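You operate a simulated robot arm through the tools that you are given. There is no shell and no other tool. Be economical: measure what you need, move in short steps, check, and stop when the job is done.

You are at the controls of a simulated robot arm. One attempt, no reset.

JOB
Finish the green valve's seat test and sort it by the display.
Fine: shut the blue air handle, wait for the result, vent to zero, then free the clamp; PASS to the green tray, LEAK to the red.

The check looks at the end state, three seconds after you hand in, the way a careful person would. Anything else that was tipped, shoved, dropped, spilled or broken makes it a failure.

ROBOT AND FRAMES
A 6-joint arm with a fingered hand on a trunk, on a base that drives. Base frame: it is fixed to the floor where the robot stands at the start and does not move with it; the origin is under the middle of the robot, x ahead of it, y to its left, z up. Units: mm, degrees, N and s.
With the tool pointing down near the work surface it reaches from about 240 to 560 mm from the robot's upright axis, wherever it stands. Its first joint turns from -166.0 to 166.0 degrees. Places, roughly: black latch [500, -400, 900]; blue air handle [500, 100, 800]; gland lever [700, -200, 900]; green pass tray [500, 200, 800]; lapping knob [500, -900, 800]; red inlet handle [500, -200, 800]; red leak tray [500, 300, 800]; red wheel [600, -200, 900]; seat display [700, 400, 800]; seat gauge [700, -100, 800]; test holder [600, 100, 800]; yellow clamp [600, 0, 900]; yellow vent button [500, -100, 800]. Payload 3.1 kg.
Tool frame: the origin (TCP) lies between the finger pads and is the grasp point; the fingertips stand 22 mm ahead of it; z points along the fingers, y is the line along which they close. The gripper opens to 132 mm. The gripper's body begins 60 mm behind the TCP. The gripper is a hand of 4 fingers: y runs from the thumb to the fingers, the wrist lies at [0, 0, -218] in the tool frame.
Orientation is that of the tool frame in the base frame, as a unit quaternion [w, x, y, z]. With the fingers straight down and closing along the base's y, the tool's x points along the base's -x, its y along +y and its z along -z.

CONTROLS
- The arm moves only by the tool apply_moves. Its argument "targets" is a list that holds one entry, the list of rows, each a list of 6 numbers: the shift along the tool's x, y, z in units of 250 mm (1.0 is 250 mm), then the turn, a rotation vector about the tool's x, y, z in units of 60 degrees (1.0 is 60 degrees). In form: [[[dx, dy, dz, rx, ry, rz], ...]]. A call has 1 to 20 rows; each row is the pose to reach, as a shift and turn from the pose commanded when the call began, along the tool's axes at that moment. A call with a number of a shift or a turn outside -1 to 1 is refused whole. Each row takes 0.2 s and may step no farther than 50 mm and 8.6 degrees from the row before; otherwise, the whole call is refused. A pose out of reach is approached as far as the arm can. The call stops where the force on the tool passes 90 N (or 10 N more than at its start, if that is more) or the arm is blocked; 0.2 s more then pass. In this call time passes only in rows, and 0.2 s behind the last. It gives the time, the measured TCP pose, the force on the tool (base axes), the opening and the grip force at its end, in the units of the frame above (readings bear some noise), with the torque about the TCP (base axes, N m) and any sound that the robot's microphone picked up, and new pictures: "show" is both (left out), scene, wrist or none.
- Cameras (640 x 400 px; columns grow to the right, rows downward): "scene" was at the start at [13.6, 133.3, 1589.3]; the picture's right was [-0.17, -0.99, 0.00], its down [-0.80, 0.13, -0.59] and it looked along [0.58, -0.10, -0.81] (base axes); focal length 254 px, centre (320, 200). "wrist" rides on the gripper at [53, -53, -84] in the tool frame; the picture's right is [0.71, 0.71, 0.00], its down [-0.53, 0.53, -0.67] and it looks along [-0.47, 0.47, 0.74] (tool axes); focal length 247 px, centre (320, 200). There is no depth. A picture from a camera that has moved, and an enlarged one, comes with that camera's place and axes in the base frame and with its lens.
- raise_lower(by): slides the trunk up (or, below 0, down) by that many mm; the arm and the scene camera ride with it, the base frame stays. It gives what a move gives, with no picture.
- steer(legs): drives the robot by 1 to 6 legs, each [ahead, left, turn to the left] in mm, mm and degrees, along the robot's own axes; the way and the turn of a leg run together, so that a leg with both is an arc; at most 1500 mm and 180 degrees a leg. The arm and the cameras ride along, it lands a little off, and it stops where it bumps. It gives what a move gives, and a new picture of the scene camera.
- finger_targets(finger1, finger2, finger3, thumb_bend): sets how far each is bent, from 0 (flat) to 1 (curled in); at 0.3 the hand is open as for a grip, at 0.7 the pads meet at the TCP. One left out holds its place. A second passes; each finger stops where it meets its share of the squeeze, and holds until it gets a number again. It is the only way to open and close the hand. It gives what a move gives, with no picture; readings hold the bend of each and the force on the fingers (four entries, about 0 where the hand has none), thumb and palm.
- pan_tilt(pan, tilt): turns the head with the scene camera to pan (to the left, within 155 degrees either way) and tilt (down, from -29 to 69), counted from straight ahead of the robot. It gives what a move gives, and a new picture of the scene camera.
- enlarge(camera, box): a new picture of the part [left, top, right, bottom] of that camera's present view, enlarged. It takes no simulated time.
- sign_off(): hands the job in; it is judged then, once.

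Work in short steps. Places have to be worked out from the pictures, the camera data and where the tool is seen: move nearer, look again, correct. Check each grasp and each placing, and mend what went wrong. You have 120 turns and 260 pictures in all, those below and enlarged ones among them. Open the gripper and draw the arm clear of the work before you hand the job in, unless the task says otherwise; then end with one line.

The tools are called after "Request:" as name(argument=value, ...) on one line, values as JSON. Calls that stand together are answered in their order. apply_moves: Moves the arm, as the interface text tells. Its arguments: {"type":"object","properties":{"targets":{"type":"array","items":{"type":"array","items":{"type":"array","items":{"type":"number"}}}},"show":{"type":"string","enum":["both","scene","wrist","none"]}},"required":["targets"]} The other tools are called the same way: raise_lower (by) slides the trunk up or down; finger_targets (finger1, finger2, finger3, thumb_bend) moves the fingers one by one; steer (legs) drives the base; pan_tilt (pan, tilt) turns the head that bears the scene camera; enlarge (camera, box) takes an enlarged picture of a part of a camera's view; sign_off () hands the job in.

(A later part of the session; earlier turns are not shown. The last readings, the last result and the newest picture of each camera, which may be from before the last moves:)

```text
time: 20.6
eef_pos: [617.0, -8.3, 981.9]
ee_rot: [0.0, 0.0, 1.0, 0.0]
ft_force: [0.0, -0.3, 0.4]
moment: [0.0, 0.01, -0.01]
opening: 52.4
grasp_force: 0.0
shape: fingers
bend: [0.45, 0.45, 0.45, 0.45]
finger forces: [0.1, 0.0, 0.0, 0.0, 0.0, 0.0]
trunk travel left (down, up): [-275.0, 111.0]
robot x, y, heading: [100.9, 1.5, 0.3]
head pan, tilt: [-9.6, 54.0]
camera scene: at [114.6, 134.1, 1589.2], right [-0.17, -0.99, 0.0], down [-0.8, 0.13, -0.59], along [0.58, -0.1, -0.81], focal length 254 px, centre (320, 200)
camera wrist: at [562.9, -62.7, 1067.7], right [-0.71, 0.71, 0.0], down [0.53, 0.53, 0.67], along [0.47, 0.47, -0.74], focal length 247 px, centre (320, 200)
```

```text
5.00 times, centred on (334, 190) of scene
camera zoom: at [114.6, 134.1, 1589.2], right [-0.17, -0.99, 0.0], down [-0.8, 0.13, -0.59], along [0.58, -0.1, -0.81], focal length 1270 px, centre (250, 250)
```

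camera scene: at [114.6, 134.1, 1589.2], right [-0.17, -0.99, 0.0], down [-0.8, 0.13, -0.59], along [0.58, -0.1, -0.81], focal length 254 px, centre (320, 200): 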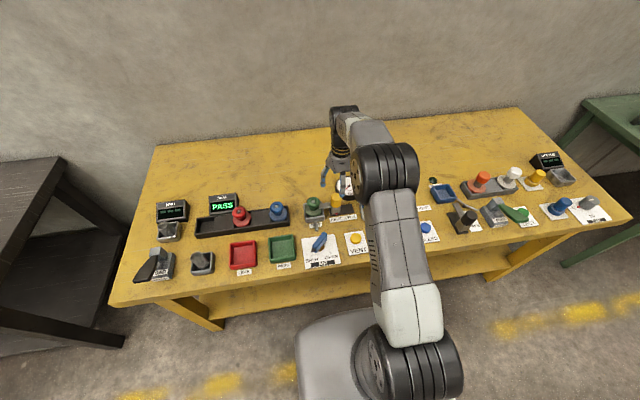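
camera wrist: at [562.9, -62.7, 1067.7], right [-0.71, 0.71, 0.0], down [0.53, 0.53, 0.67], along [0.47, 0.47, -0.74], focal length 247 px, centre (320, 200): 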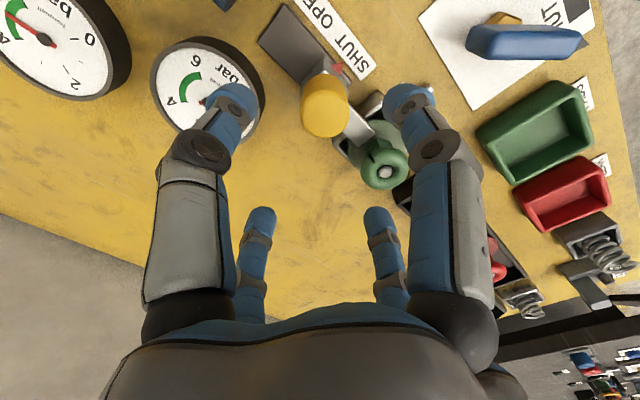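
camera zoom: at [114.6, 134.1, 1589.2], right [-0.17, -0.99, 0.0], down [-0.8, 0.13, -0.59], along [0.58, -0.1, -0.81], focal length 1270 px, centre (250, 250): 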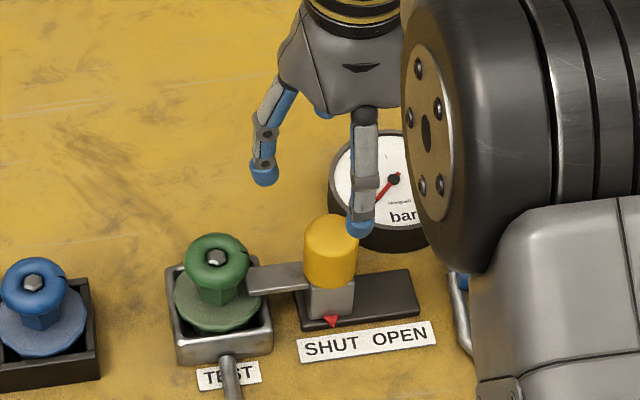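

Knob ≈ (610, −8), top ≈ z 905; valve ≈ (611, 69), top ≈ 895. Open slightly more and lower to just above the knob to check alignment.

Request:
finger_targets(finger1=0.42, finger2=0.42, finger3=0.42, thumb_bend=0.42)

Request:
apply_moves(targets=[[[0.026, 0, 0.1, 0, 0, 0], [0.026, 0, 0.19, 0, 0, 0]]])

Request:
enlarge(camera="scene", box=[270, 150, 398, 230])

Request:
enlarge(camera="wrist", box=[140, 50, 480, 270])

```text
time: 21.6
eef_pos: [615.1, -10.0, 984.7]
ee_rot: [0.0, 0.0, 1.0, 0.0]
ft_force: [0.1, 0.4, 0.1]
moment: [-0.01, 0.01, 0.02]
opening: 59.4
grasp_force: 0.1
shape: fingers
bend: [0.42, 0.42, 0.42, 0.42]
finger forces: [0.0, 0.0, 0.0, 0.0, 0.0, 0.0]
trunk travel left (down, up): [-275.0, 111.0]
robot x, y, heading: [100.4, 0.5, 0.2]
head pan, tilt: [-9.6, 54.0]
```

```text
time: 22.1
eef_pos: [609.5, -11.0, 937.1]
ee_rot: [-0.001, 0.001, 1.0, 0.0]
ft_force: [-0.2, 0.2, 0.3]
moment: [-0.01, 0.02, -0.02]
opening: 59.7
grasp_force: 0.1
shape: fingers
bend: [0.42, 0.42, 0.42, 0.42]
finger forces: [0.0, 0.0, 0.0, 0.0, 0.0, 0.0]
trunk travel left (down, up): [-275.0, 111.0]
robot x, y, heading: [95.0, 0.7, -0.3]
head pan, tilt: [-9.6, 54.0]
camera scene: at [113.7, 133.3, 1589.2], right [-0.17, -0.99, 0.0], down [-0.8, 0.13, -0.59], along [0.58, -0.1, -0.81], focal length 254 px, centre (320, 200)
camera wrist: at [555.8, -64.1, 1020.2], right [-0.71, 0.71, 0.0], down [0.53, 0.53, 0.67], along [0.47, 0.47, -0.74], focal length 247 px, centre (320, 200)
```

scene: 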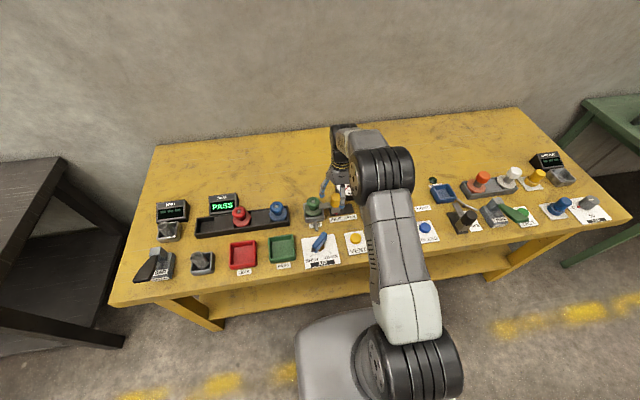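
wrist: 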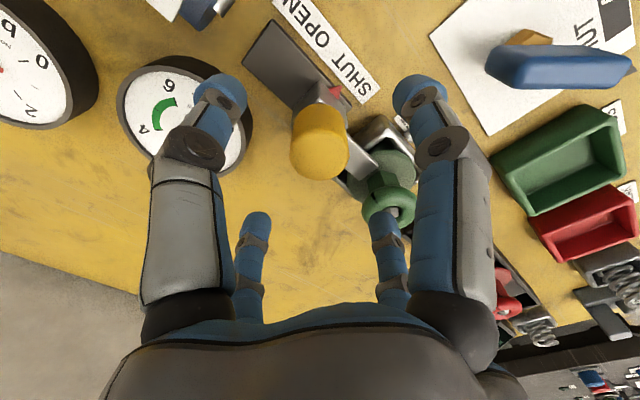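

```text
5.00 times, centred on (334, 190) of scene
camera zoom: at [113.7, 133.3, 1589.2], right [-0.17, -0.99, 0.0], down [-0.8, 0.13, -0.59], along [0.58, -0.1, -0.81], focal length 1270 px, centre (250, 250)
```

zoom: 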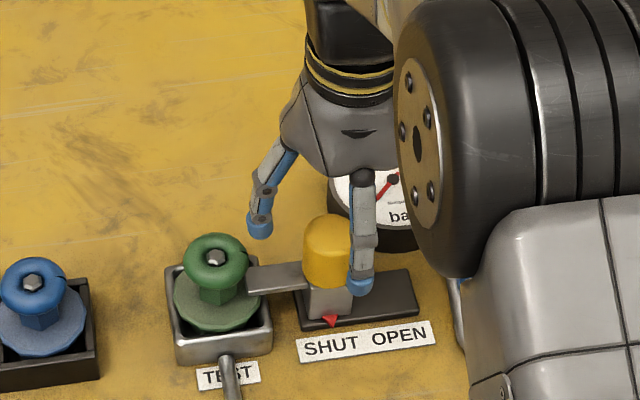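

```text
1.82 times, centred on (310, 160) of wrist
camera zoom: at [555.8, -64.1, 1020.2], right [-0.71, 0.71, 0.0], down [0.53, 0.53, 0.67], along [0.47, 0.47, -0.74], focal length 449 px, centre (338, 273)
```

zoom: 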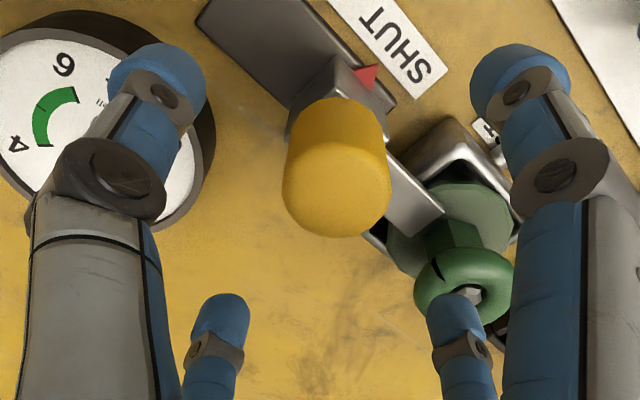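

Knob centre ≈ (614, −6), top ≈ 890. The clamp bar sits below the knob on the +y side, so I only go down to TCP z ≈ 886 and look.

Request:
apply_moves(targets=[[[-0.018, 0.016, 0.08, 0, 0, 0], [-0.018, 0.016, 0.14, 0, 0, 0], [-0.018, 0.016, 0.2, 0, 0, 0]]])

Request:
enlarge(camera="scene", box=[290, 170, 370, 220])

Request:
enlarge(camera="wrist", box=[140, 50, 480, 270])

```text
time: 22.9
eef_pos: [613.5, -7.7, 887.1]
ee_rot: [0.0, 0.0, 1.0, 0.0]
ft_force: [-0.5, -0.4, -0.3]
moment: [0.04, 0.01, 0.01]
opening: 59.5
grasp_force: 0.6
shape: fingers
bend: [0.42, 0.43, 0.42, 0.42]
finger forces: [0.0, 1.2, 0.0, 0.1, 0.0, 0.0]
trunk travel left (down, up): [-275.0, 111.0]
robot x, y, heading: [98.3, 3.0, 0.1]
head pan, tilt: [-9.6, 54.0]
camera scene: at [113.7, 133.2, 1589.3], right [-0.17, -0.99, 0.0], down [-0.8, 0.13, -0.59], along [0.58, -0.1, -0.81], focal length 254 px, centre (320, 200)
camera wrist: at [560.0, -60.2, 970.6], right [-0.71, 0.71, 0.0], down [0.53, 0.53, 0.67], along [0.47, 0.47, -0.74], focal length 247 px, centre (320, 200)
```

scene: 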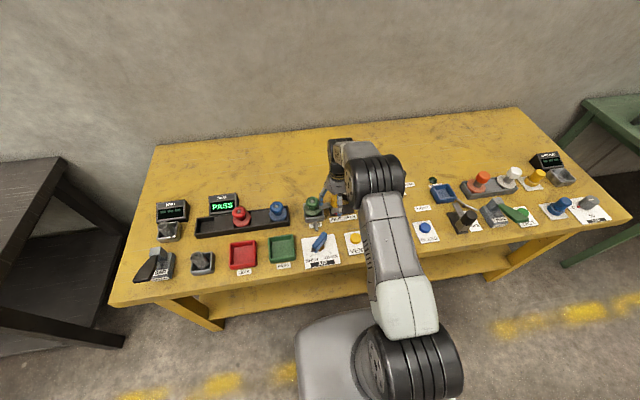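
wrist: 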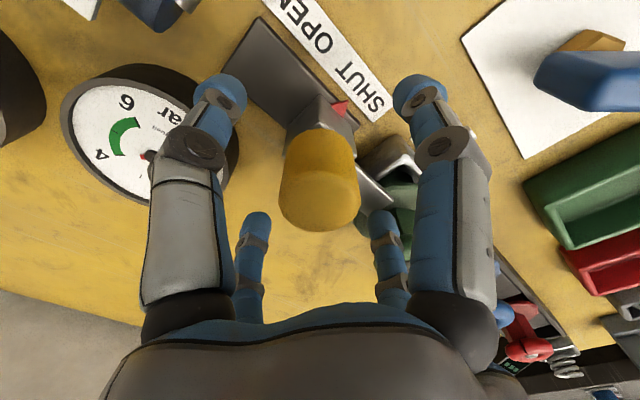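

```text
8.00 times, centred on (330, 195) of scene
camera zoom: at [113.7, 133.2, 1589.3], right [-0.17, -0.99, 0.0], down [-0.8, 0.13, -0.59], along [0.58, -0.1, -0.81], focal length 2032 px, centre (240, 240)
```

zoom: 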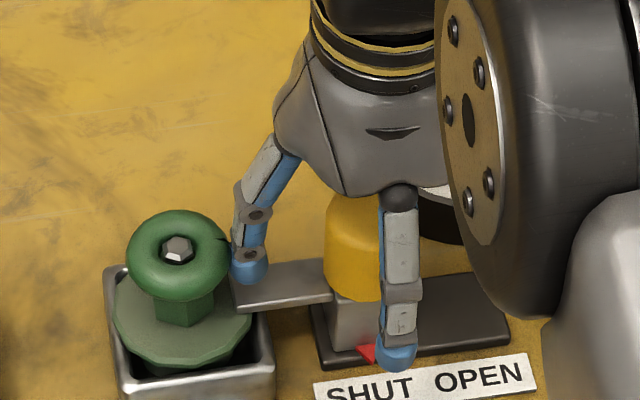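

```text
1.82 times, centred on (310, 160) of wrist
camera zoom: at [560.0, -60.2, 970.6], right [-0.71, 0.71, 0.0], down [0.53, 0.53, 0.67], along [0.47, 0.47, -0.74], focal length 449 px, centre (338, 273)
```

zoom: 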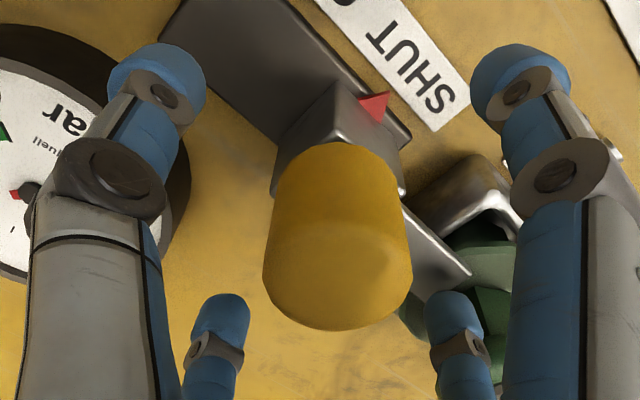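

Finger 2 (the +y one) feels 1.2 N — it brushes the bar or the valve wheel. Rise 5 mm and shift 4 mm away from the valve, then close on the knob.

Request:
apply_moves(targets=[[[0, -0.016, -0.02, 0, 0, 0]]], show="none")

Request:
finger_targets(finger1=0.5, finger2=0.6, finger3=0.5, thumb_bend=0.6)

Request:
enlarge(camera="scene", box=[290, 170, 370, 220])

Request:
enlarge(camera="wrist", box=[140, 50, 480, 270])

```text
time: 23.4
eef_pos: [612.4, -9.5, 892.1]
ee_rot: [0.001, -0.001, 1.0, 0.0]
ft_force: [1.0, -0.3, 0.1]
moment: [0.01, 0.02, -0.02]
opening: 59.9
grasp_force: 0.1
shape: fingers
bend: [0.42, 0.42, 0.42, 0.42]
finger forces: [0.0, 0.0, 0.0, 0.0, 0.1, 0.1]
trunk travel left (down, up): [-275.0, 111.0]
robot x, y, heading: [101.1, 1.2, -0.3]
head pan, tilt: [-9.6, 54.0]
```

```text
time: 24.4
eef_pos: [613.2, -10.0, 892.7]
ee_rot: [0.0, 0.0, 1.0, 0.0]
ft_force: [-0.2, 2.6, -0.4]
moment: [0.04, -0.01, 0.0]
opening: 31.1
grasp_force: 1.0
shape: fingers
bend: [0.5, 0.57, 0.5, 0.6]
finger forces: [0.0, 2.0, 0.0, 0.0, 0.0, 0.1]
trunk travel left (down, up): [-275.0, 111.0]
robot x, y, heading: [98.0, 3.0, -0.2]
head pan, tilt: [-9.6, 54.0]
```

```text
8.00 times, centred on (330, 195) of scene
camera zoom: at [113.3, 133.8, 1589.2], right [-0.17, -0.99, 0.0], down [-0.8, 0.13, -0.59], along [0.58, -0.1, -0.81], focal length 2032 px, centre (240, 240)
```

zoom: 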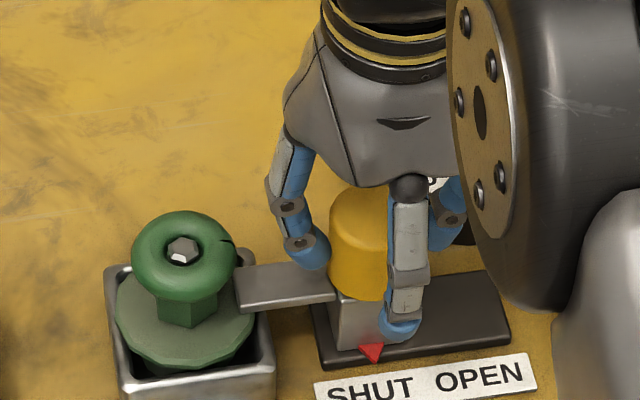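

```text
1.82 times, centred on (310, 160) of wrist
camera zoom: at [559.8, -63.7, 976.2], right [-0.71, 0.71, 0.0], down [0.53, 0.53, 0.67], along [0.47, 0.47, -0.74], focal length 449 px, centre (338, 273)
```

zoom: 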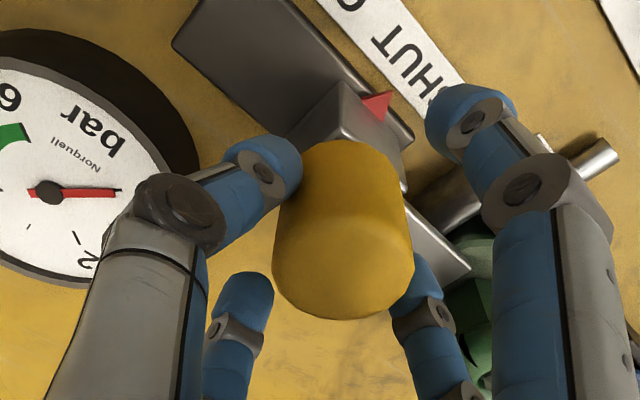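

Finger 2 touches the knob on the +y side. Slide toward OPEN (−y), 30 mm first.

Request:
apply_moves(targets=[[[0, -0.04, 0, 0, 0, 0], [0, -0.08, 0, 0, 0, 0], [0, -0.12, 0, 0, 0, 0]]], show="none")

Request:
enlarge(camera="scene", box=[290, 160, 386, 220])

Request:
enlarge(camera="wrist", box=[140, 50, 480, 270])

```text
time: 25.1
eef_pos: [614.0, -40.2, 892.5]
ee_rot: [-0.001, -0.001, 1.0, -0.001]
ft_force: [-0.8, 0.2, -0.7]
moment: [-0.04, -0.02, -0.01]
opening: 31.7
grasp_force: 0.8
shape: fingers
bend: [0.5, 0.59, 0.5, 0.59]
finger forces: [0.0, 0.7, 0.1, 0.0, 1.2, 0.0]
trunk travel left (down, up): [-275.0, 111.0]
robot x, y, heading: [97.1, -3.8, 0.1]
head pan, tilt: [-9.6, 54.0]
```

```text
6.67 times, centred on (338, 190) of scene
camera zoom: at [113.3, 133.0, 1589.3], right [-0.17, -0.99, 0.0], down [-0.8, 0.13, -0.59], along [0.58, -0.1, -0.81], focal length 1693 px, centre (200, 267)
```

zoom: 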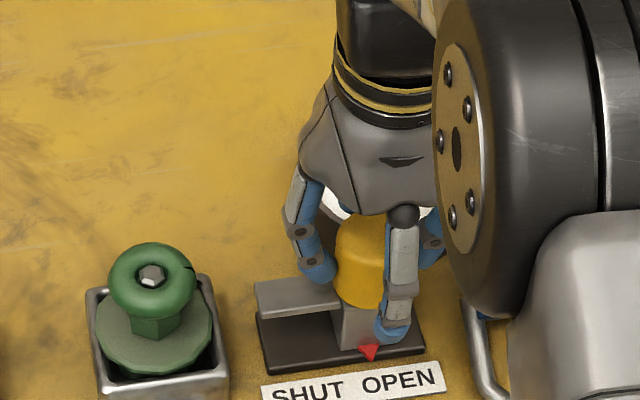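

```text
1.82 times, centred on (310, 160) of wrist
camera zoom: at [559.3, -94.3, 976.0], right [-0.71, 0.71, 0.0], down [0.53, 0.53, 0.67], along [0.47, 0.47, -0.74], focal length 449 px, centre (338, 273)
```

zoom: 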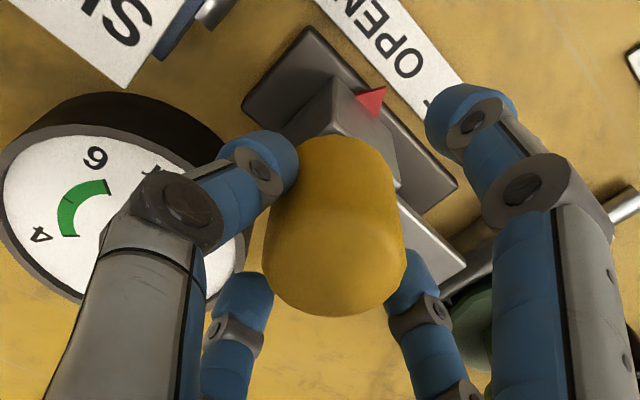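

It slides easily and the bar has cleared the valve. Push on to the OPEN end.

Request:
apply_moves(targets=[[[0, -0.03, 0, 0, 0, 0], [0, -0.06, 0, 0, 0, 0], [0, -0.08, 0, 0, 0, 0]]], show="none")

Request:
enlarge(camera="scene", box=[290, 160, 386, 220])

Request:
enlarge(camera="wrist", box=[140, 50, 480, 270])

```text
time: 25.9
eef_pos: [612.9, -58.6, 892.2]
ee_rot: [-0.001, 0.0, 1.0, 0.0]
ft_force: [-0.2, 4.3, 3.2]
moment: [0.19, 0.01, 0.05]
opening: 30.9
grasp_force: 2.2
shape: fingers
bend: [0.5, 0.55, 0.5, 0.6]
finger forces: [0.0, 5.1, 0.1, 0.0, 0.0, 0.0]
trunk travel left (down, up): [-275.0, 111.0]
robot x, y, heading: [95.1, 1.4, 0.2]
head pan, tilt: [-9.6, 54.0]
```

```text
6.67 times, centred on (338, 190) of scene
camera zoom: at [112.6, 134.2, 1589.2], right [-0.17, -0.99, 0.0], down [-0.8, 0.13, -0.59], along [0.58, -0.1, -0.81], focal length 1693 px, centre (200, 267)
```

zoom: 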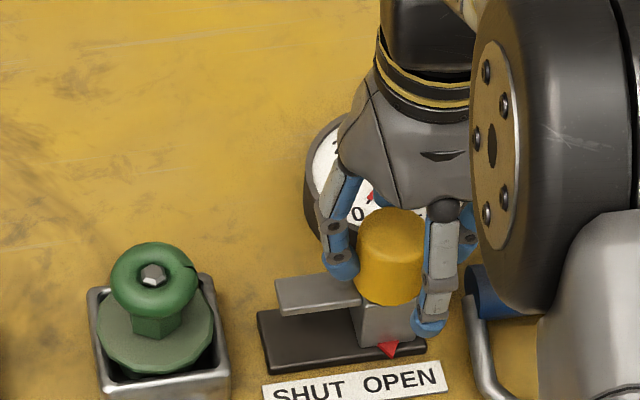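

```text
1.82 times, centred on (310, 160) of wrist
camera zoom: at [559.3, -112.9, 976.0], right [-0.71, 0.71, 0.0], down [0.53, 0.53, 0.67], along [0.47, 0.47, -0.74], focal length 449 px, centre (338, 273)
```

zoom: 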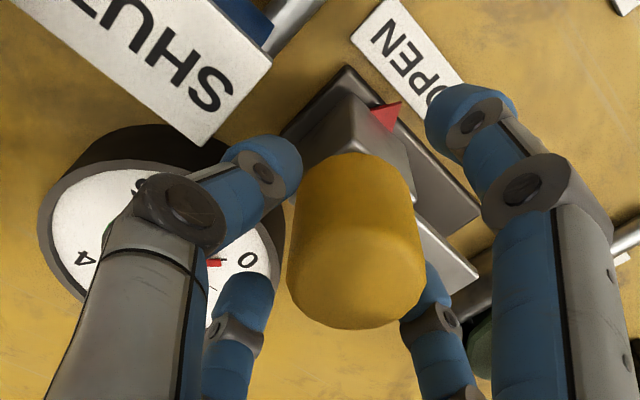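

Clamp is at its OPEN stop and clear of the valve. Release and rise.

Request:
finger_targets(finger1=0.45, finger2=0.45, finger3=0.45, thumb_bend=0.48)

Request:
apply_moves(targets=[[[0, 0, -0.15, 0, 0, 0], [0, 0, -0.3, 0, 0, 0], [0, 0.1, -0.44, 0, 0, 0], [0, 0.25, -0.5, 0, 0, 0], [0.02, 0.4, -0.5, 0, 0, 0], [0.02, 0.53, -0.5, 0, 0, 0]]])

Request:
enlarge(camera="wrist", box=[180, 30, 480, 230])

Request:
enlarge(camera="scene", box=[260, 160, 388, 240])

```text
time: 26.9
eef_pos: [612.6, -57.3, 892.3]
ee_rot: [0.0, 0.0, 1.0, -0.001]
ft_force: [-0.3, 9.2, 3.9]
moment: [-0.04, -0.01, -0.02]
opening: 42.0
grasp_force: 5.3
shape: fingers
bend: [0.45, 0.45, 0.45, 0.54]
finger forces: [0.0, 0.1, 0.0, 0.1, 10.4, 0.1]
trunk travel left (down, up): [-275.0, 111.0]
robot x, y, heading: [98.8, 1.8, -0.4]
head pan, tilt: [-9.6, 54.0]
```

```text
time: 28.4
eef_pos: [608.6, 72.8, 1016.7]
ee_rot: [0.0, -0.001, 1.0, 0.0]
ft_force: [0.4, 0.0, -0.9]
moment: [-0.03, -0.05, -0.02]
opening: 48.8
grasp_force: 0.1
shape: fingers
bend: [0.45, 0.45, 0.45, 0.48]
finger forces: [0.0, 0.0, 0.0, 0.1, 0.1, 0.1]
trunk travel left (down, up): [-275.0, 111.0]
robot x, y, heading: [101.6, -1.0, 0.1]
head pan, tilt: [-9.6, 54.0]
camera scene: at [113.5, 134.2, 1589.2], right [-0.17, -0.99, 0.0], down [-0.8, 0.13, -0.59], along [0.58, -0.1, -0.81], focal length 254 px, centre (320, 200)
camera wrist: at [554.5, 19.9, 1101.2], right [-0.71, 0.71, 0.0], down [0.53, 0.53, 0.67], along [0.47, 0.47, -0.74], focal length 247 px, centre (320, 200)
```

scene: 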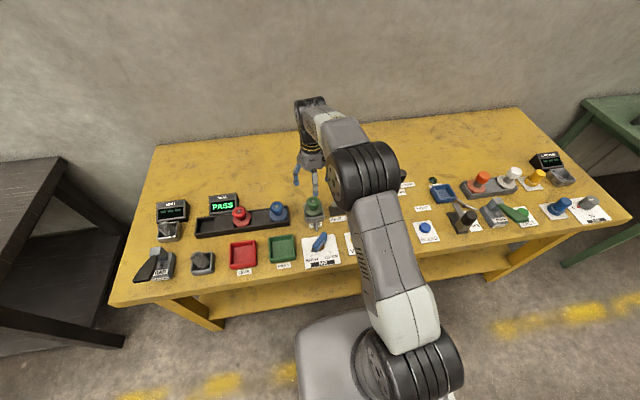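
wrist: 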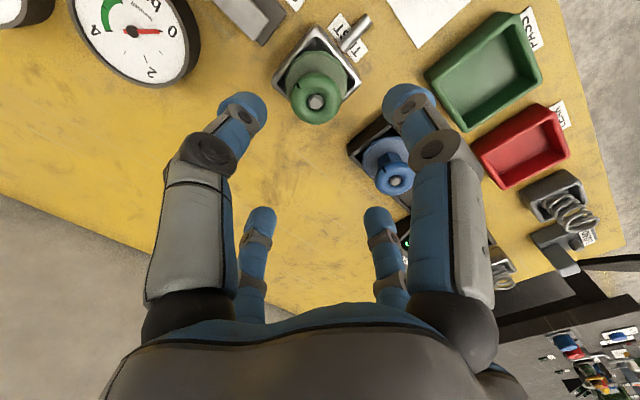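

```text
2.00 times, centred on (330, 130) of wrist
camera zoom: at [554.5, 19.9, 1101.2], right [-0.71, 0.71, 0.0], down [0.53, 0.53, 0.67], along [0.47, 0.47, -0.74], focal length 494 px, centre (300, 340)
```

zoom: 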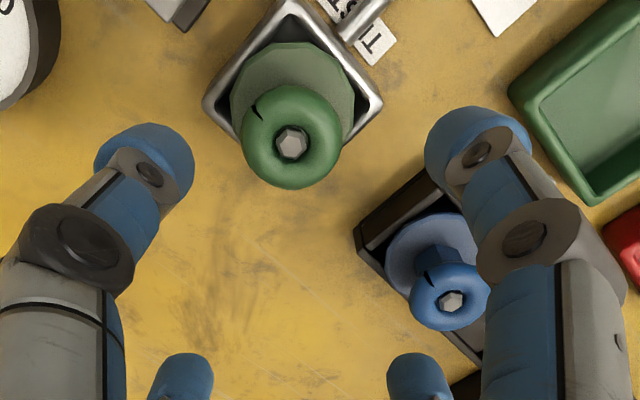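

```text
5.00 times, centred on (324, 200) of scene
camera zoom: at [113.5, 134.2, 1589.2], right [-0.17, -0.99, 0.0], down [-0.8, 0.13, -0.59], along [0.58, -0.1, -0.81], focal length 1270 px, centre (300, 200)
```

zoom: 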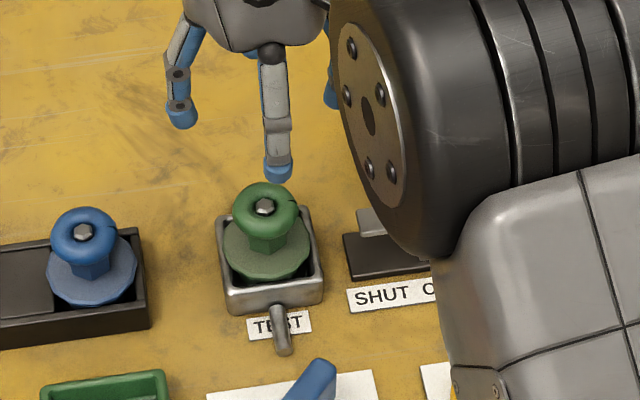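

Valve wheel centre ≈ (615, 75), top ≈ z 881, Ø ≈ 44 mm. Open a bit and lower to just above it to check.

Request:
finger_targets(finger1=0.4, finger2=0.4, finger3=0.4, thumb_bend=0.4)

Request:
apply_moves(targets=[[[-0.026, 0.009, 0.15, 0, 0, 0], [-0.026, 0.009, 0.3, 0, 0, 0], [-0.026, 0.009, 0.43, 0, 0, 0]]])

Request:
enlarge(camera="wrist", box=[180, 30, 480, 230])

Request:
enlarge(camera="scene", box=[270, 160, 366, 220])

```text
time: 29.4
eef_pos: [607.2, 73.3, 1017.4]
ee_rot: [0.0, 0.001, 1.0, 0.0]
ft_force: [-0.4, -0.1, 0.2]
moment: [0.03, -0.01, -0.02]
opening: 64.3
grasp_force: 0.0
shape: fingers
bend: [0.4, 0.4, 0.4, 0.4]
finger forces: [0.1, 0.0, 0.0, 0.0, 0.0, 0.1]
trunk travel left (down, up): [-275.0, 111.0]
robot x, y, heading: [99.4, -0.4, 0.0]
head pan, tilt: [-9.6, 54.0]
```

```text
time: 30.1
eef_pos: [614.5, 73.3, 907.6]
ee_rot: [0.0, 0.0, 1.0, -0.001]
ft_force: [-0.8, -0.1, 0.2]
moment: [0.03, -0.03, 0.01]
opening: 64.3
grasp_force: 0.1
shape: fingers
bend: [0.4, 0.4, 0.4, 0.4]
finger forces: [0.0, 0.0, 0.0, 0.1, 0.0, 0.0]
trunk travel left (down, up): [-275.0, 111.0]
robot x, y, heading: [98.5, 1.0, 0.0]
head pan, tilt: [-9.6, 54.0]
camera scene: at [114.0, 133.5, 1589.2], right [-0.17, -0.99, 0.0], down [-0.8, 0.13, -0.59], along [0.58, -0.1, -0.81], focal length 254 px, centre (320, 200)
camera wrist: at [560.9, 20.6, 992.7], right [-0.71, 0.71, 0.0], down [0.53, 0.53, 0.67], along [0.47, 0.47, -0.74], focal length 247 px, centre (320, 200)
```

scene: 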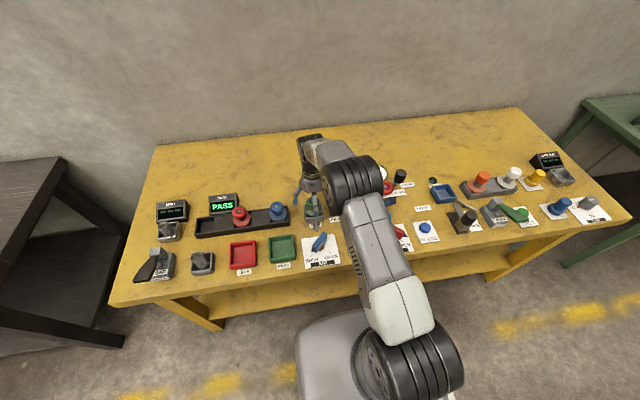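
wrist: 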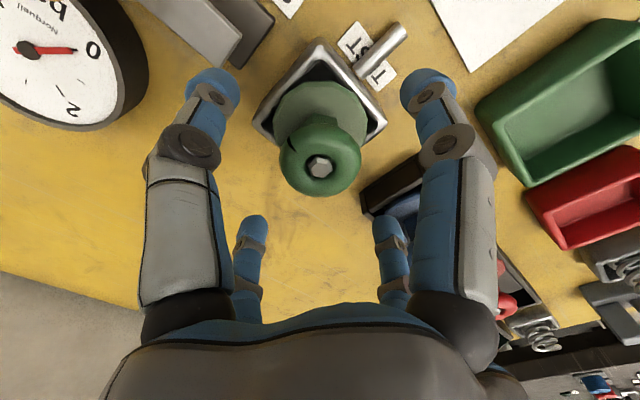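

```text
2.00 times, centred on (330, 130) of wrist
camera zoom: at [560.9, 20.6, 992.7], right [-0.71, 0.71, 0.0], down [0.53, 0.53, 0.67], along [0.47, 0.47, -0.74], focal length 494 px, centre (300, 340)
```

zoom: 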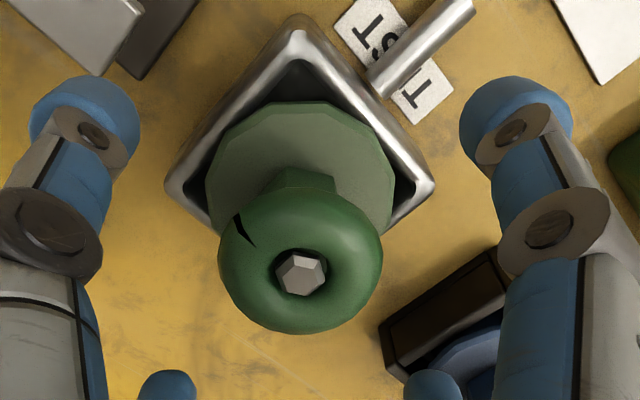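

```text
6.67 times, centred on (318, 190) of scene
camera zoom: at [114.0, 133.5, 1589.2], right [-0.17, -0.99, 0.0], down [-0.8, 0.13, -0.59], along [0.58, -0.1, -0.81], focal length 1693 px, centre (333, 267)
```

zoom: 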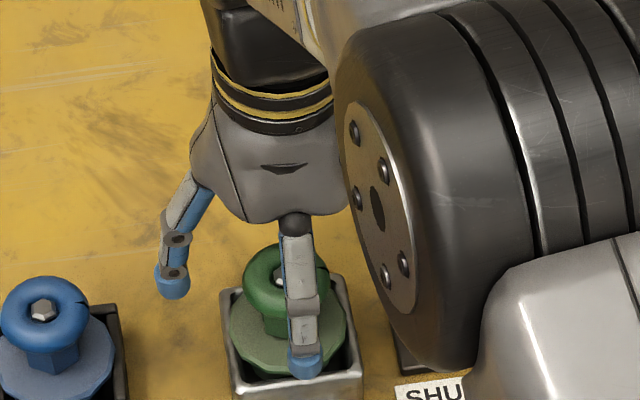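

Alignment is right (nut at 614.6, 74.3). Descend to TCP z ≈ 872 around the wheel.

Request:
apply_moves(targets=[[[0, 0.004, 0.06, 0, 0, 0], [0, 0.004, 0.12, 0, 0, 0], [0, 0.004, 0.143, 0, 0, 0]]], show="none")

Request:
finger_targets(finger1=0.5, finger2=0.5, finger3=0.5, thumb_bend=0.5)

Request:
enlarge(camera="wrist", box=[180, 30, 480, 230])

Request:
enlarge(camera="scene", box=[270, 160, 366, 220])

```text
time: 30.9
eef_pos: [613.7, 74.8, 874.5]
ee_rot: [0.0, 0.0, 1.0, 0.0]
ft_force: [0.6, 0.3, -0.9]
moment: [0.01, 0.03, 0.02]
opening: 64.4
grasp_force: 0.0
shape: fingers
bend: [0.4, 0.4, 0.4, 0.4]
finger forces: [0.0, 0.0, 0.0, 0.1, 0.1, 0.0]
trunk travel left (down, up): [-275.0, 111.0]
robot x, y, heading: [99.6, -2.3, 0.4]
head pan, tilt: [-9.6, 54.0]
```

```text
time: 31.9
eef_pos: [615.3, 75.5, 874.6]
ee_rot: [0.001, 0.0, 1.0, 0.0]
ft_force: [0.2, 0.2, 0.4]
moment: [0.01, -0.01, -0.01]
opening: 41.2
grasp_force: 0.0
shape: fingers
bend: [0.5, 0.5, 0.5, 0.5]
finger forces: [0.0, 0.1, 0.1, 0.0, 0.0, 0.0]
trunk travel left (down, up): [-275.0, 111.0]
robot x, y, heading: [98.8, 0.6, 0.0]
head pan, tilt: [-9.6, 54.0]
```

```text
2.00 times, centred on (330, 130) of wrist
camera zoom: at [560.9, 21.8, 957.8], right [-0.71, 0.71, 0.0], down [0.53, 0.53, 0.67], along [0.47, 0.47, -0.74], focal length 494 px, centre (300, 340)
```

zoom: 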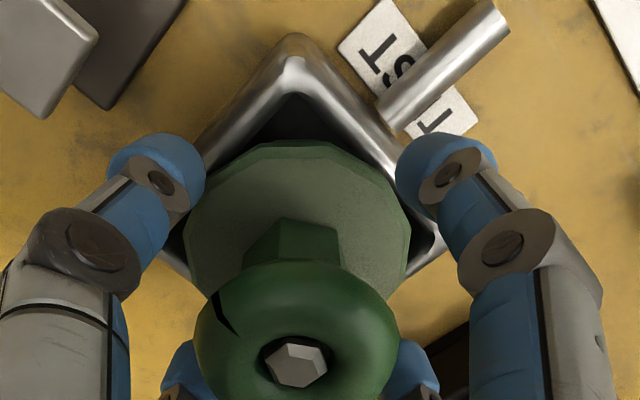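

```text
6.67 times, centred on (318, 190) of scene
camera zoom: at [113.3, 133.4, 1589.3], right [-0.17, -0.99, 0.0], down [-0.8, 0.13, -0.59], along [0.58, -0.1, -0.81], focal length 1693 px, centre (333, 267)
```

zoom: 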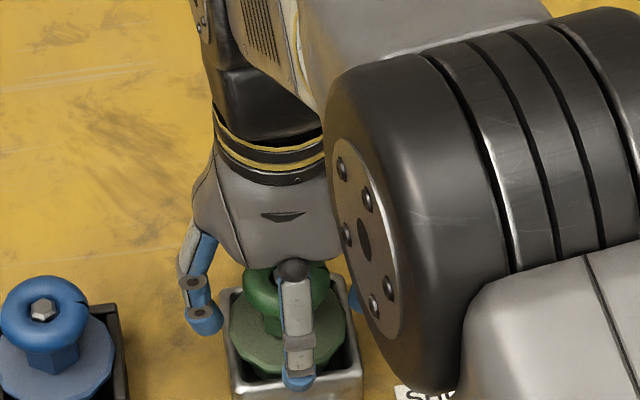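

No contact yet; close further until the fingers meet the valve.

Request:
finger_targets(finger1=0.64, finger2=0.64, finger3=0.64, thumb_bend=0.64)

Request:
enlarge(camera="wrist", box=[180, 80, 480, 280])

Request:
enlarge(camera="scene", box=[270, 160, 366, 220])

```text
time: 33.0
eef_pos: [614.8, 75.3, 873.9]
ee_rot: [0.0, 0.001, 1.0, 0.0]
ft_force: [0.5, -0.6, -0.2]
moment: [0.02, -0.02, 0.03]
opening: 13.1
grasp_force: 5.0
shape: fingers
bend: [0.62, 0.61, 0.61, 0.62]
finger forces: [1.5, 2.3, 1.9, 0.0, 3.5, 0.0]
trunk travel left (down, up): [-275.0, 111.0]
robot x, y, heading: [100.9, -1.2, -0.1]
head pan, tilt: [-9.6, 54.0]
```

```text
2.00 times, centred on (330, 180) of wrist
camera zoom: at [560.9, 21.7, 957.7], right [-0.71, 0.71, 0.0], down [0.53, 0.53, 0.67], along [0.47, 0.47, -0.74], focal length 494 px, centre (300, 240)
```

zoom: 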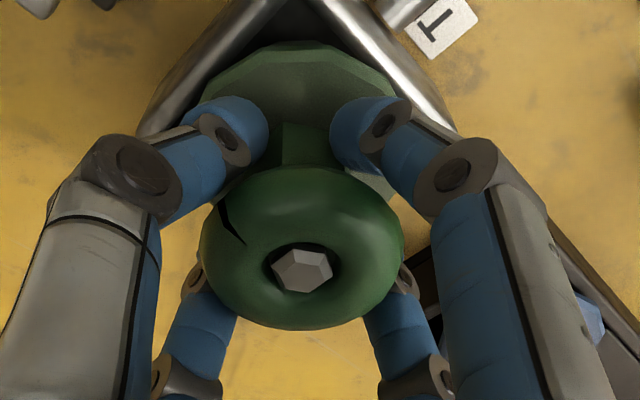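

```text
6.67 times, centred on (318, 190) of scene
camera zoom: at [113.4, 133.2, 1589.3], right [-0.17, -0.99, 0.0], down [-0.8, 0.13, -0.59], along [0.58, -0.1, -0.81], focal length 1693 px, centre (333, 267)
```

zoom: 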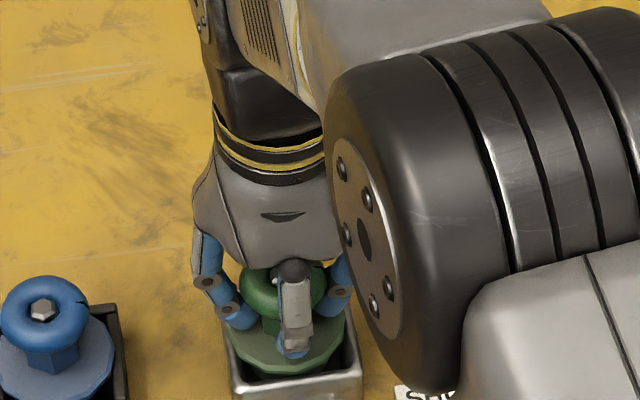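

Fingertips are around the neck under the wheel, all four in contact — a secure hook grip. Tighten and lift 20 mm, then check.

Request:
finger_targets(finger1=0.7, finger2=0.7, finger3=0.7, thumb_bend=0.7)

Request:
apply_moves(targets=[[[0, 0, -0.03, 0, 0, 0], [0, 0, -0.06, 0, 0, 0], [0, 0, -0.1, 0, 0, 0], [0, 0, -0.14, 0, 0, 0], [0, 0, -0.2, 0, 0, 0]]])

Request:
enlarge(camera="scene", box=[270, 160, 366, 220])

```text
time: 34.0
eef_pos: [614.8, 76.1, 874.9]
ee_rot: [0.0, 0.0, 1.0, 0.0]
ft_force: [0.4, -0.4, 0.5]
moment: [0.07, -0.03, 0.01]
opening: 10.9
grasp_force: 13.8
shape: fingers
bend: [0.63, 0.61, 0.62, 0.64]
finger forces: [5.2, 6.7, 5.8, 0.0, 10.1, 0.1]
trunk travel left (down, up): [-275.0, 111.0]
robot x, y, heading: [100.7, 2.6, -0.3]
head pan, tilt: [-9.6, 54.0]
```

```text
time: 35.1
eef_pos: [615.7, 76.5, 924.2]
ee_rot: [0.0, 0.0, 1.0, 0.0]
ft_force: [0.4, 0.2, -3.3]
moment: [-0.01, 0.03, -0.03]
opening: 10.9
grasp_force: 13.7
shape: fingers
bend: [0.63, 0.61, 0.62, 0.64]
finger forces: [5.1, 7.4, 5.7, 0.0, 9.7, 0.0]
trunk travel left (down, up): [-275.0, 111.0]
robot x, y, heading: [100.5, -0.7, 0.1]
head pan, tilt: [-9.6, 54.0]
camera scene: at [113.6, 133.4, 1589.3], right [-0.17, -0.99, 0.0], down [-0.8, 0.13, -0.59], along [0.58, -0.1, -0.81], focal length 254 px, centre (320, 200)
camera wrist: at [561.6, 22.1, 1007.7], right [-0.71, 0.71, 0.0], down [0.53, 0.53, 0.67], along [0.47, 0.47, -0.74], focal length 247 px, centre (320, 200)
```

scene: 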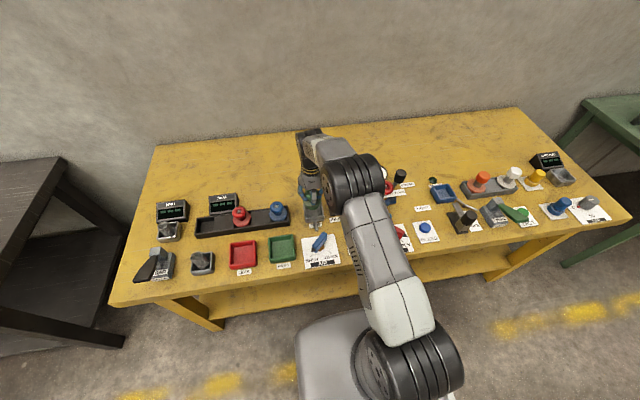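
wrist: 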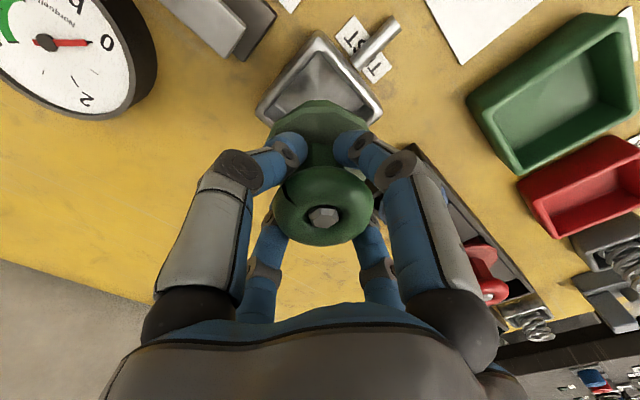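

```text
6.67 times, centred on (318, 190) of scene
camera zoom: at [113.6, 133.4, 1589.3], right [-0.17, -0.99, 0.0], down [-0.8, 0.13, -0.59], along [0.58, -0.1, -0.81], focal length 1693 px, centre (333, 267)
```

zoom: 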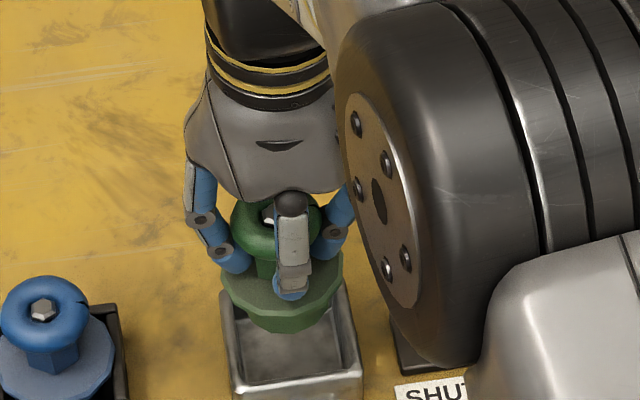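

Valve lifted cleanly (3.3 N). Tray centre ≈ (493, 195); carry it high at TCP z 1000 over there and look.

Request:
apply_moves(targets=[[[0, 0, -0.15, 0, 0, 0], [0, 0, -0.3, 0, 0, 0], [0.1, 0.09, -0.3, 0, 0, 0], [0.2, 0.18, -0.3, 0, 0, 0], [0.3, 0.28, -0.3, 0, 0, 0], [0.4, 0.38, -0.3, 0, 0, 0], [0.491, 0.474, -0.3, 0, 0, 0]]])

Request:
enlarge(camera="scene", box=[230, 190, 358, 270])

Request:
enlarge(camera="wrist", box=[180, 30, 480, 230])

```text
time: 36.8
eef_pos: [490.6, 195.5, 998.2]
ee_rot: [0.0, 0.0, 1.0, 0.001]
ft_force: [0.2, 0.3, -3.6]
moment: [0.0, -0.02, -0.03]
opening: 10.6
grasp_force: 13.3
shape: fingers
bend: [0.63, 0.61, 0.62, 0.64]
finger forces: [4.9, 7.7, 6.0, 0.0, 9.3, 0.1]
trunk travel left (down, up): [-275.0, 111.0]
robot x, y, heading: [98.6, -2.7, 0.0]
head pan, tilt: [-9.6, 54.0]
camera scene: at [113.0, 134.3, 1589.2], right [-0.17, -0.99, 0.0], down [-0.8, 0.13, -0.59], along [0.58, -0.1, -0.81], focal length 254 px, centre (320, 200)
camera wrist: at [437.1, 141.9, 1082.5], right [-0.71, 0.71, 0.0], down [0.53, 0.53, 0.67], along [0.47, 0.47, -0.74], focal length 247 px, centre (320, 200)
```

scene: 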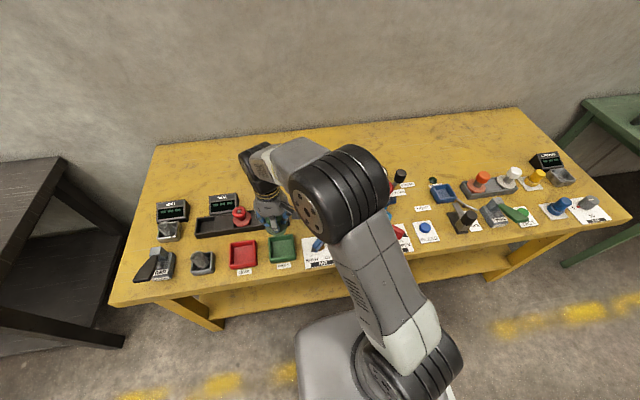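
wrist: 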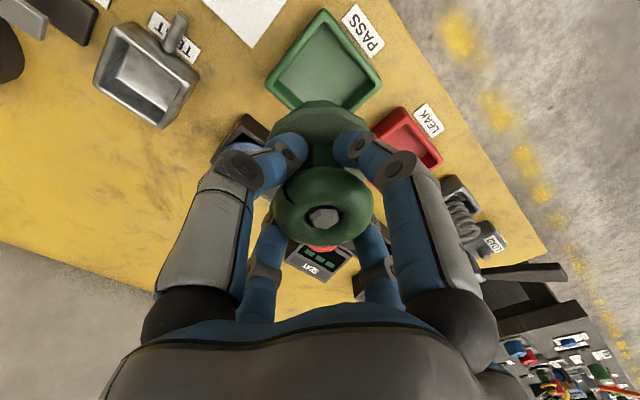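

```text
5.00 times, centred on (294, 230) of scene
camera zoom: at [113.0, 134.3, 1589.2], right [-0.17, -0.99, 0.0], down [-0.8, 0.13, -0.59], along [0.58, -0.1, -0.81], focal length 1270 px, centre (450, 50)
```

zoom: 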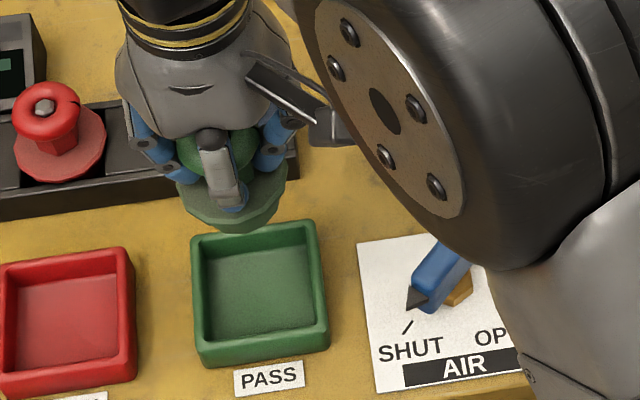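

```text
2.00 times, centred on (330, 130) of wrist
camera zoom: at [437.1, 141.9, 1082.5], right [-0.71, 0.71, 0.0], down [0.53, 0.53, 0.67], along [0.47, 0.47, -0.74], focal length 494 px, centre (300, 340)
```

zoom: 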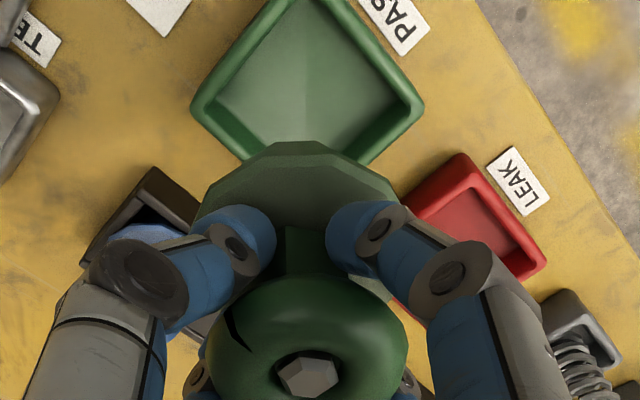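

Tray centre from both views ≈ (487.5, 198). Shift slightly and descend to z 900, then check.

Request:
apply_moves(targets=[[[0.012, 0.01, 0.1, 0, 0, 0], [0.012, 0.01, 0.25, 0, 0, 0], [0.012, 0.01, 0.393, 0, 0, 0]]])

Request:
enlarge(camera="scene", box=[230, 190, 358, 270])

Request:
enlarge(camera="wrist", box=[180, 30, 480, 230])

```text
time: 37.5
eef_pos: [490.5, 197.5, 899.3]
ee_rot: [0.0, 0.0, 1.0, 0.0]
ft_force: [-0.2, 0.3, -4.1]
moment: [-0.01, 0.01, 0.01]
opening: 10.5
grasp_force: 13.9
shape: fingers
bend: [0.63, 0.61, 0.62, 0.64]
finger forces: [5.1, 7.9, 5.9, 0.1, 9.1, 0.0]
trunk travel left (down, up): [-275.0, 111.0]
robot x, y, heading: [94.8, -3.6, 0.1]
head pan, tilt: [-9.6, 54.0]
camera scene: at [114.3, 134.0, 1589.2], right [-0.17, -0.99, 0.0], down [-0.8, 0.13, -0.59], along [0.58, -0.1, -0.81], focal length 254 px, centre (320, 200)
camera wrist: at [436.3, 143.5, 983.5], right [-0.71, 0.71, 0.0], down [0.53, 0.53, 0.67], along [0.47, 0.47, -0.74], focal length 247 px, centre (320, 200)
```

scene: 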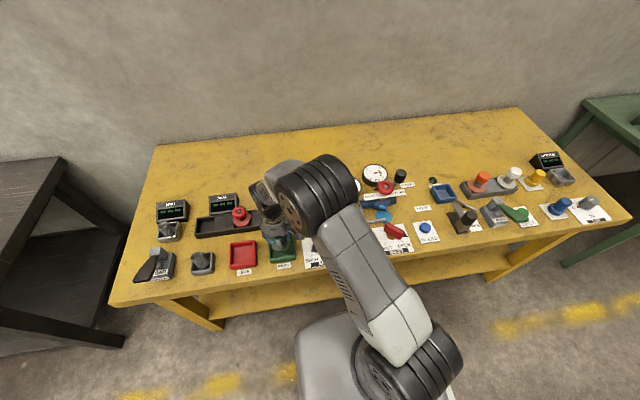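
wrist: 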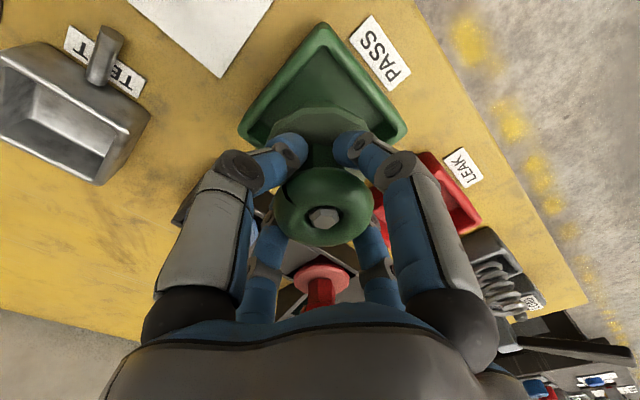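

```text
5.00 times, centred on (294, 230) of scene
camera zoom: at [114.3, 134.0, 1589.2], right [-0.17, -0.99, 0.0], down [-0.8, 0.13, -0.59], along [0.58, -0.1, -0.81], focal length 1270 px, centre (450, 50)
```

zoom: 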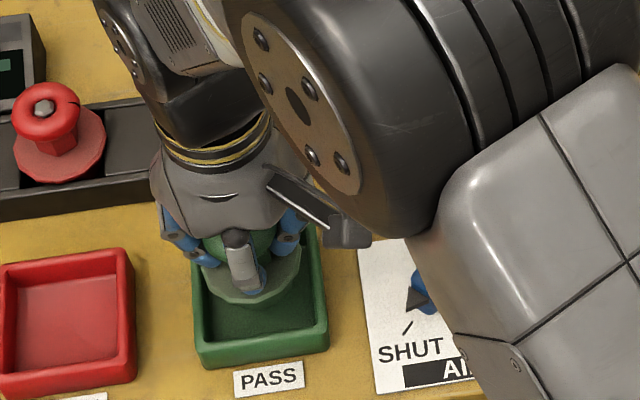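

```text
2.00 times, centred on (330, 130) of wrist
camera zoom: at [436.3, 143.5, 983.5], right [-0.71, 0.71, 0.0], down [0.53, 0.53, 0.67], along [0.47, 0.47, -0.74], focal length 494 px, centre (300, 340)
```

zoom: 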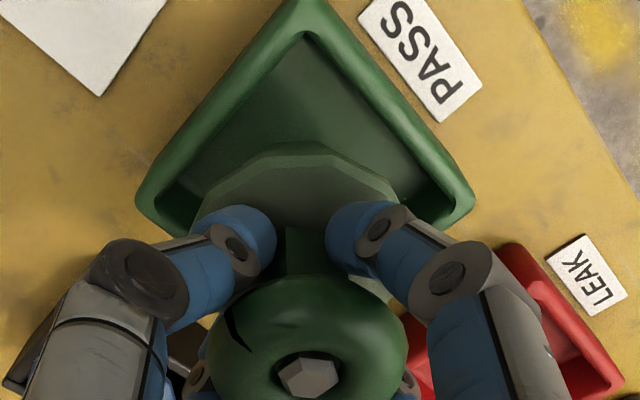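

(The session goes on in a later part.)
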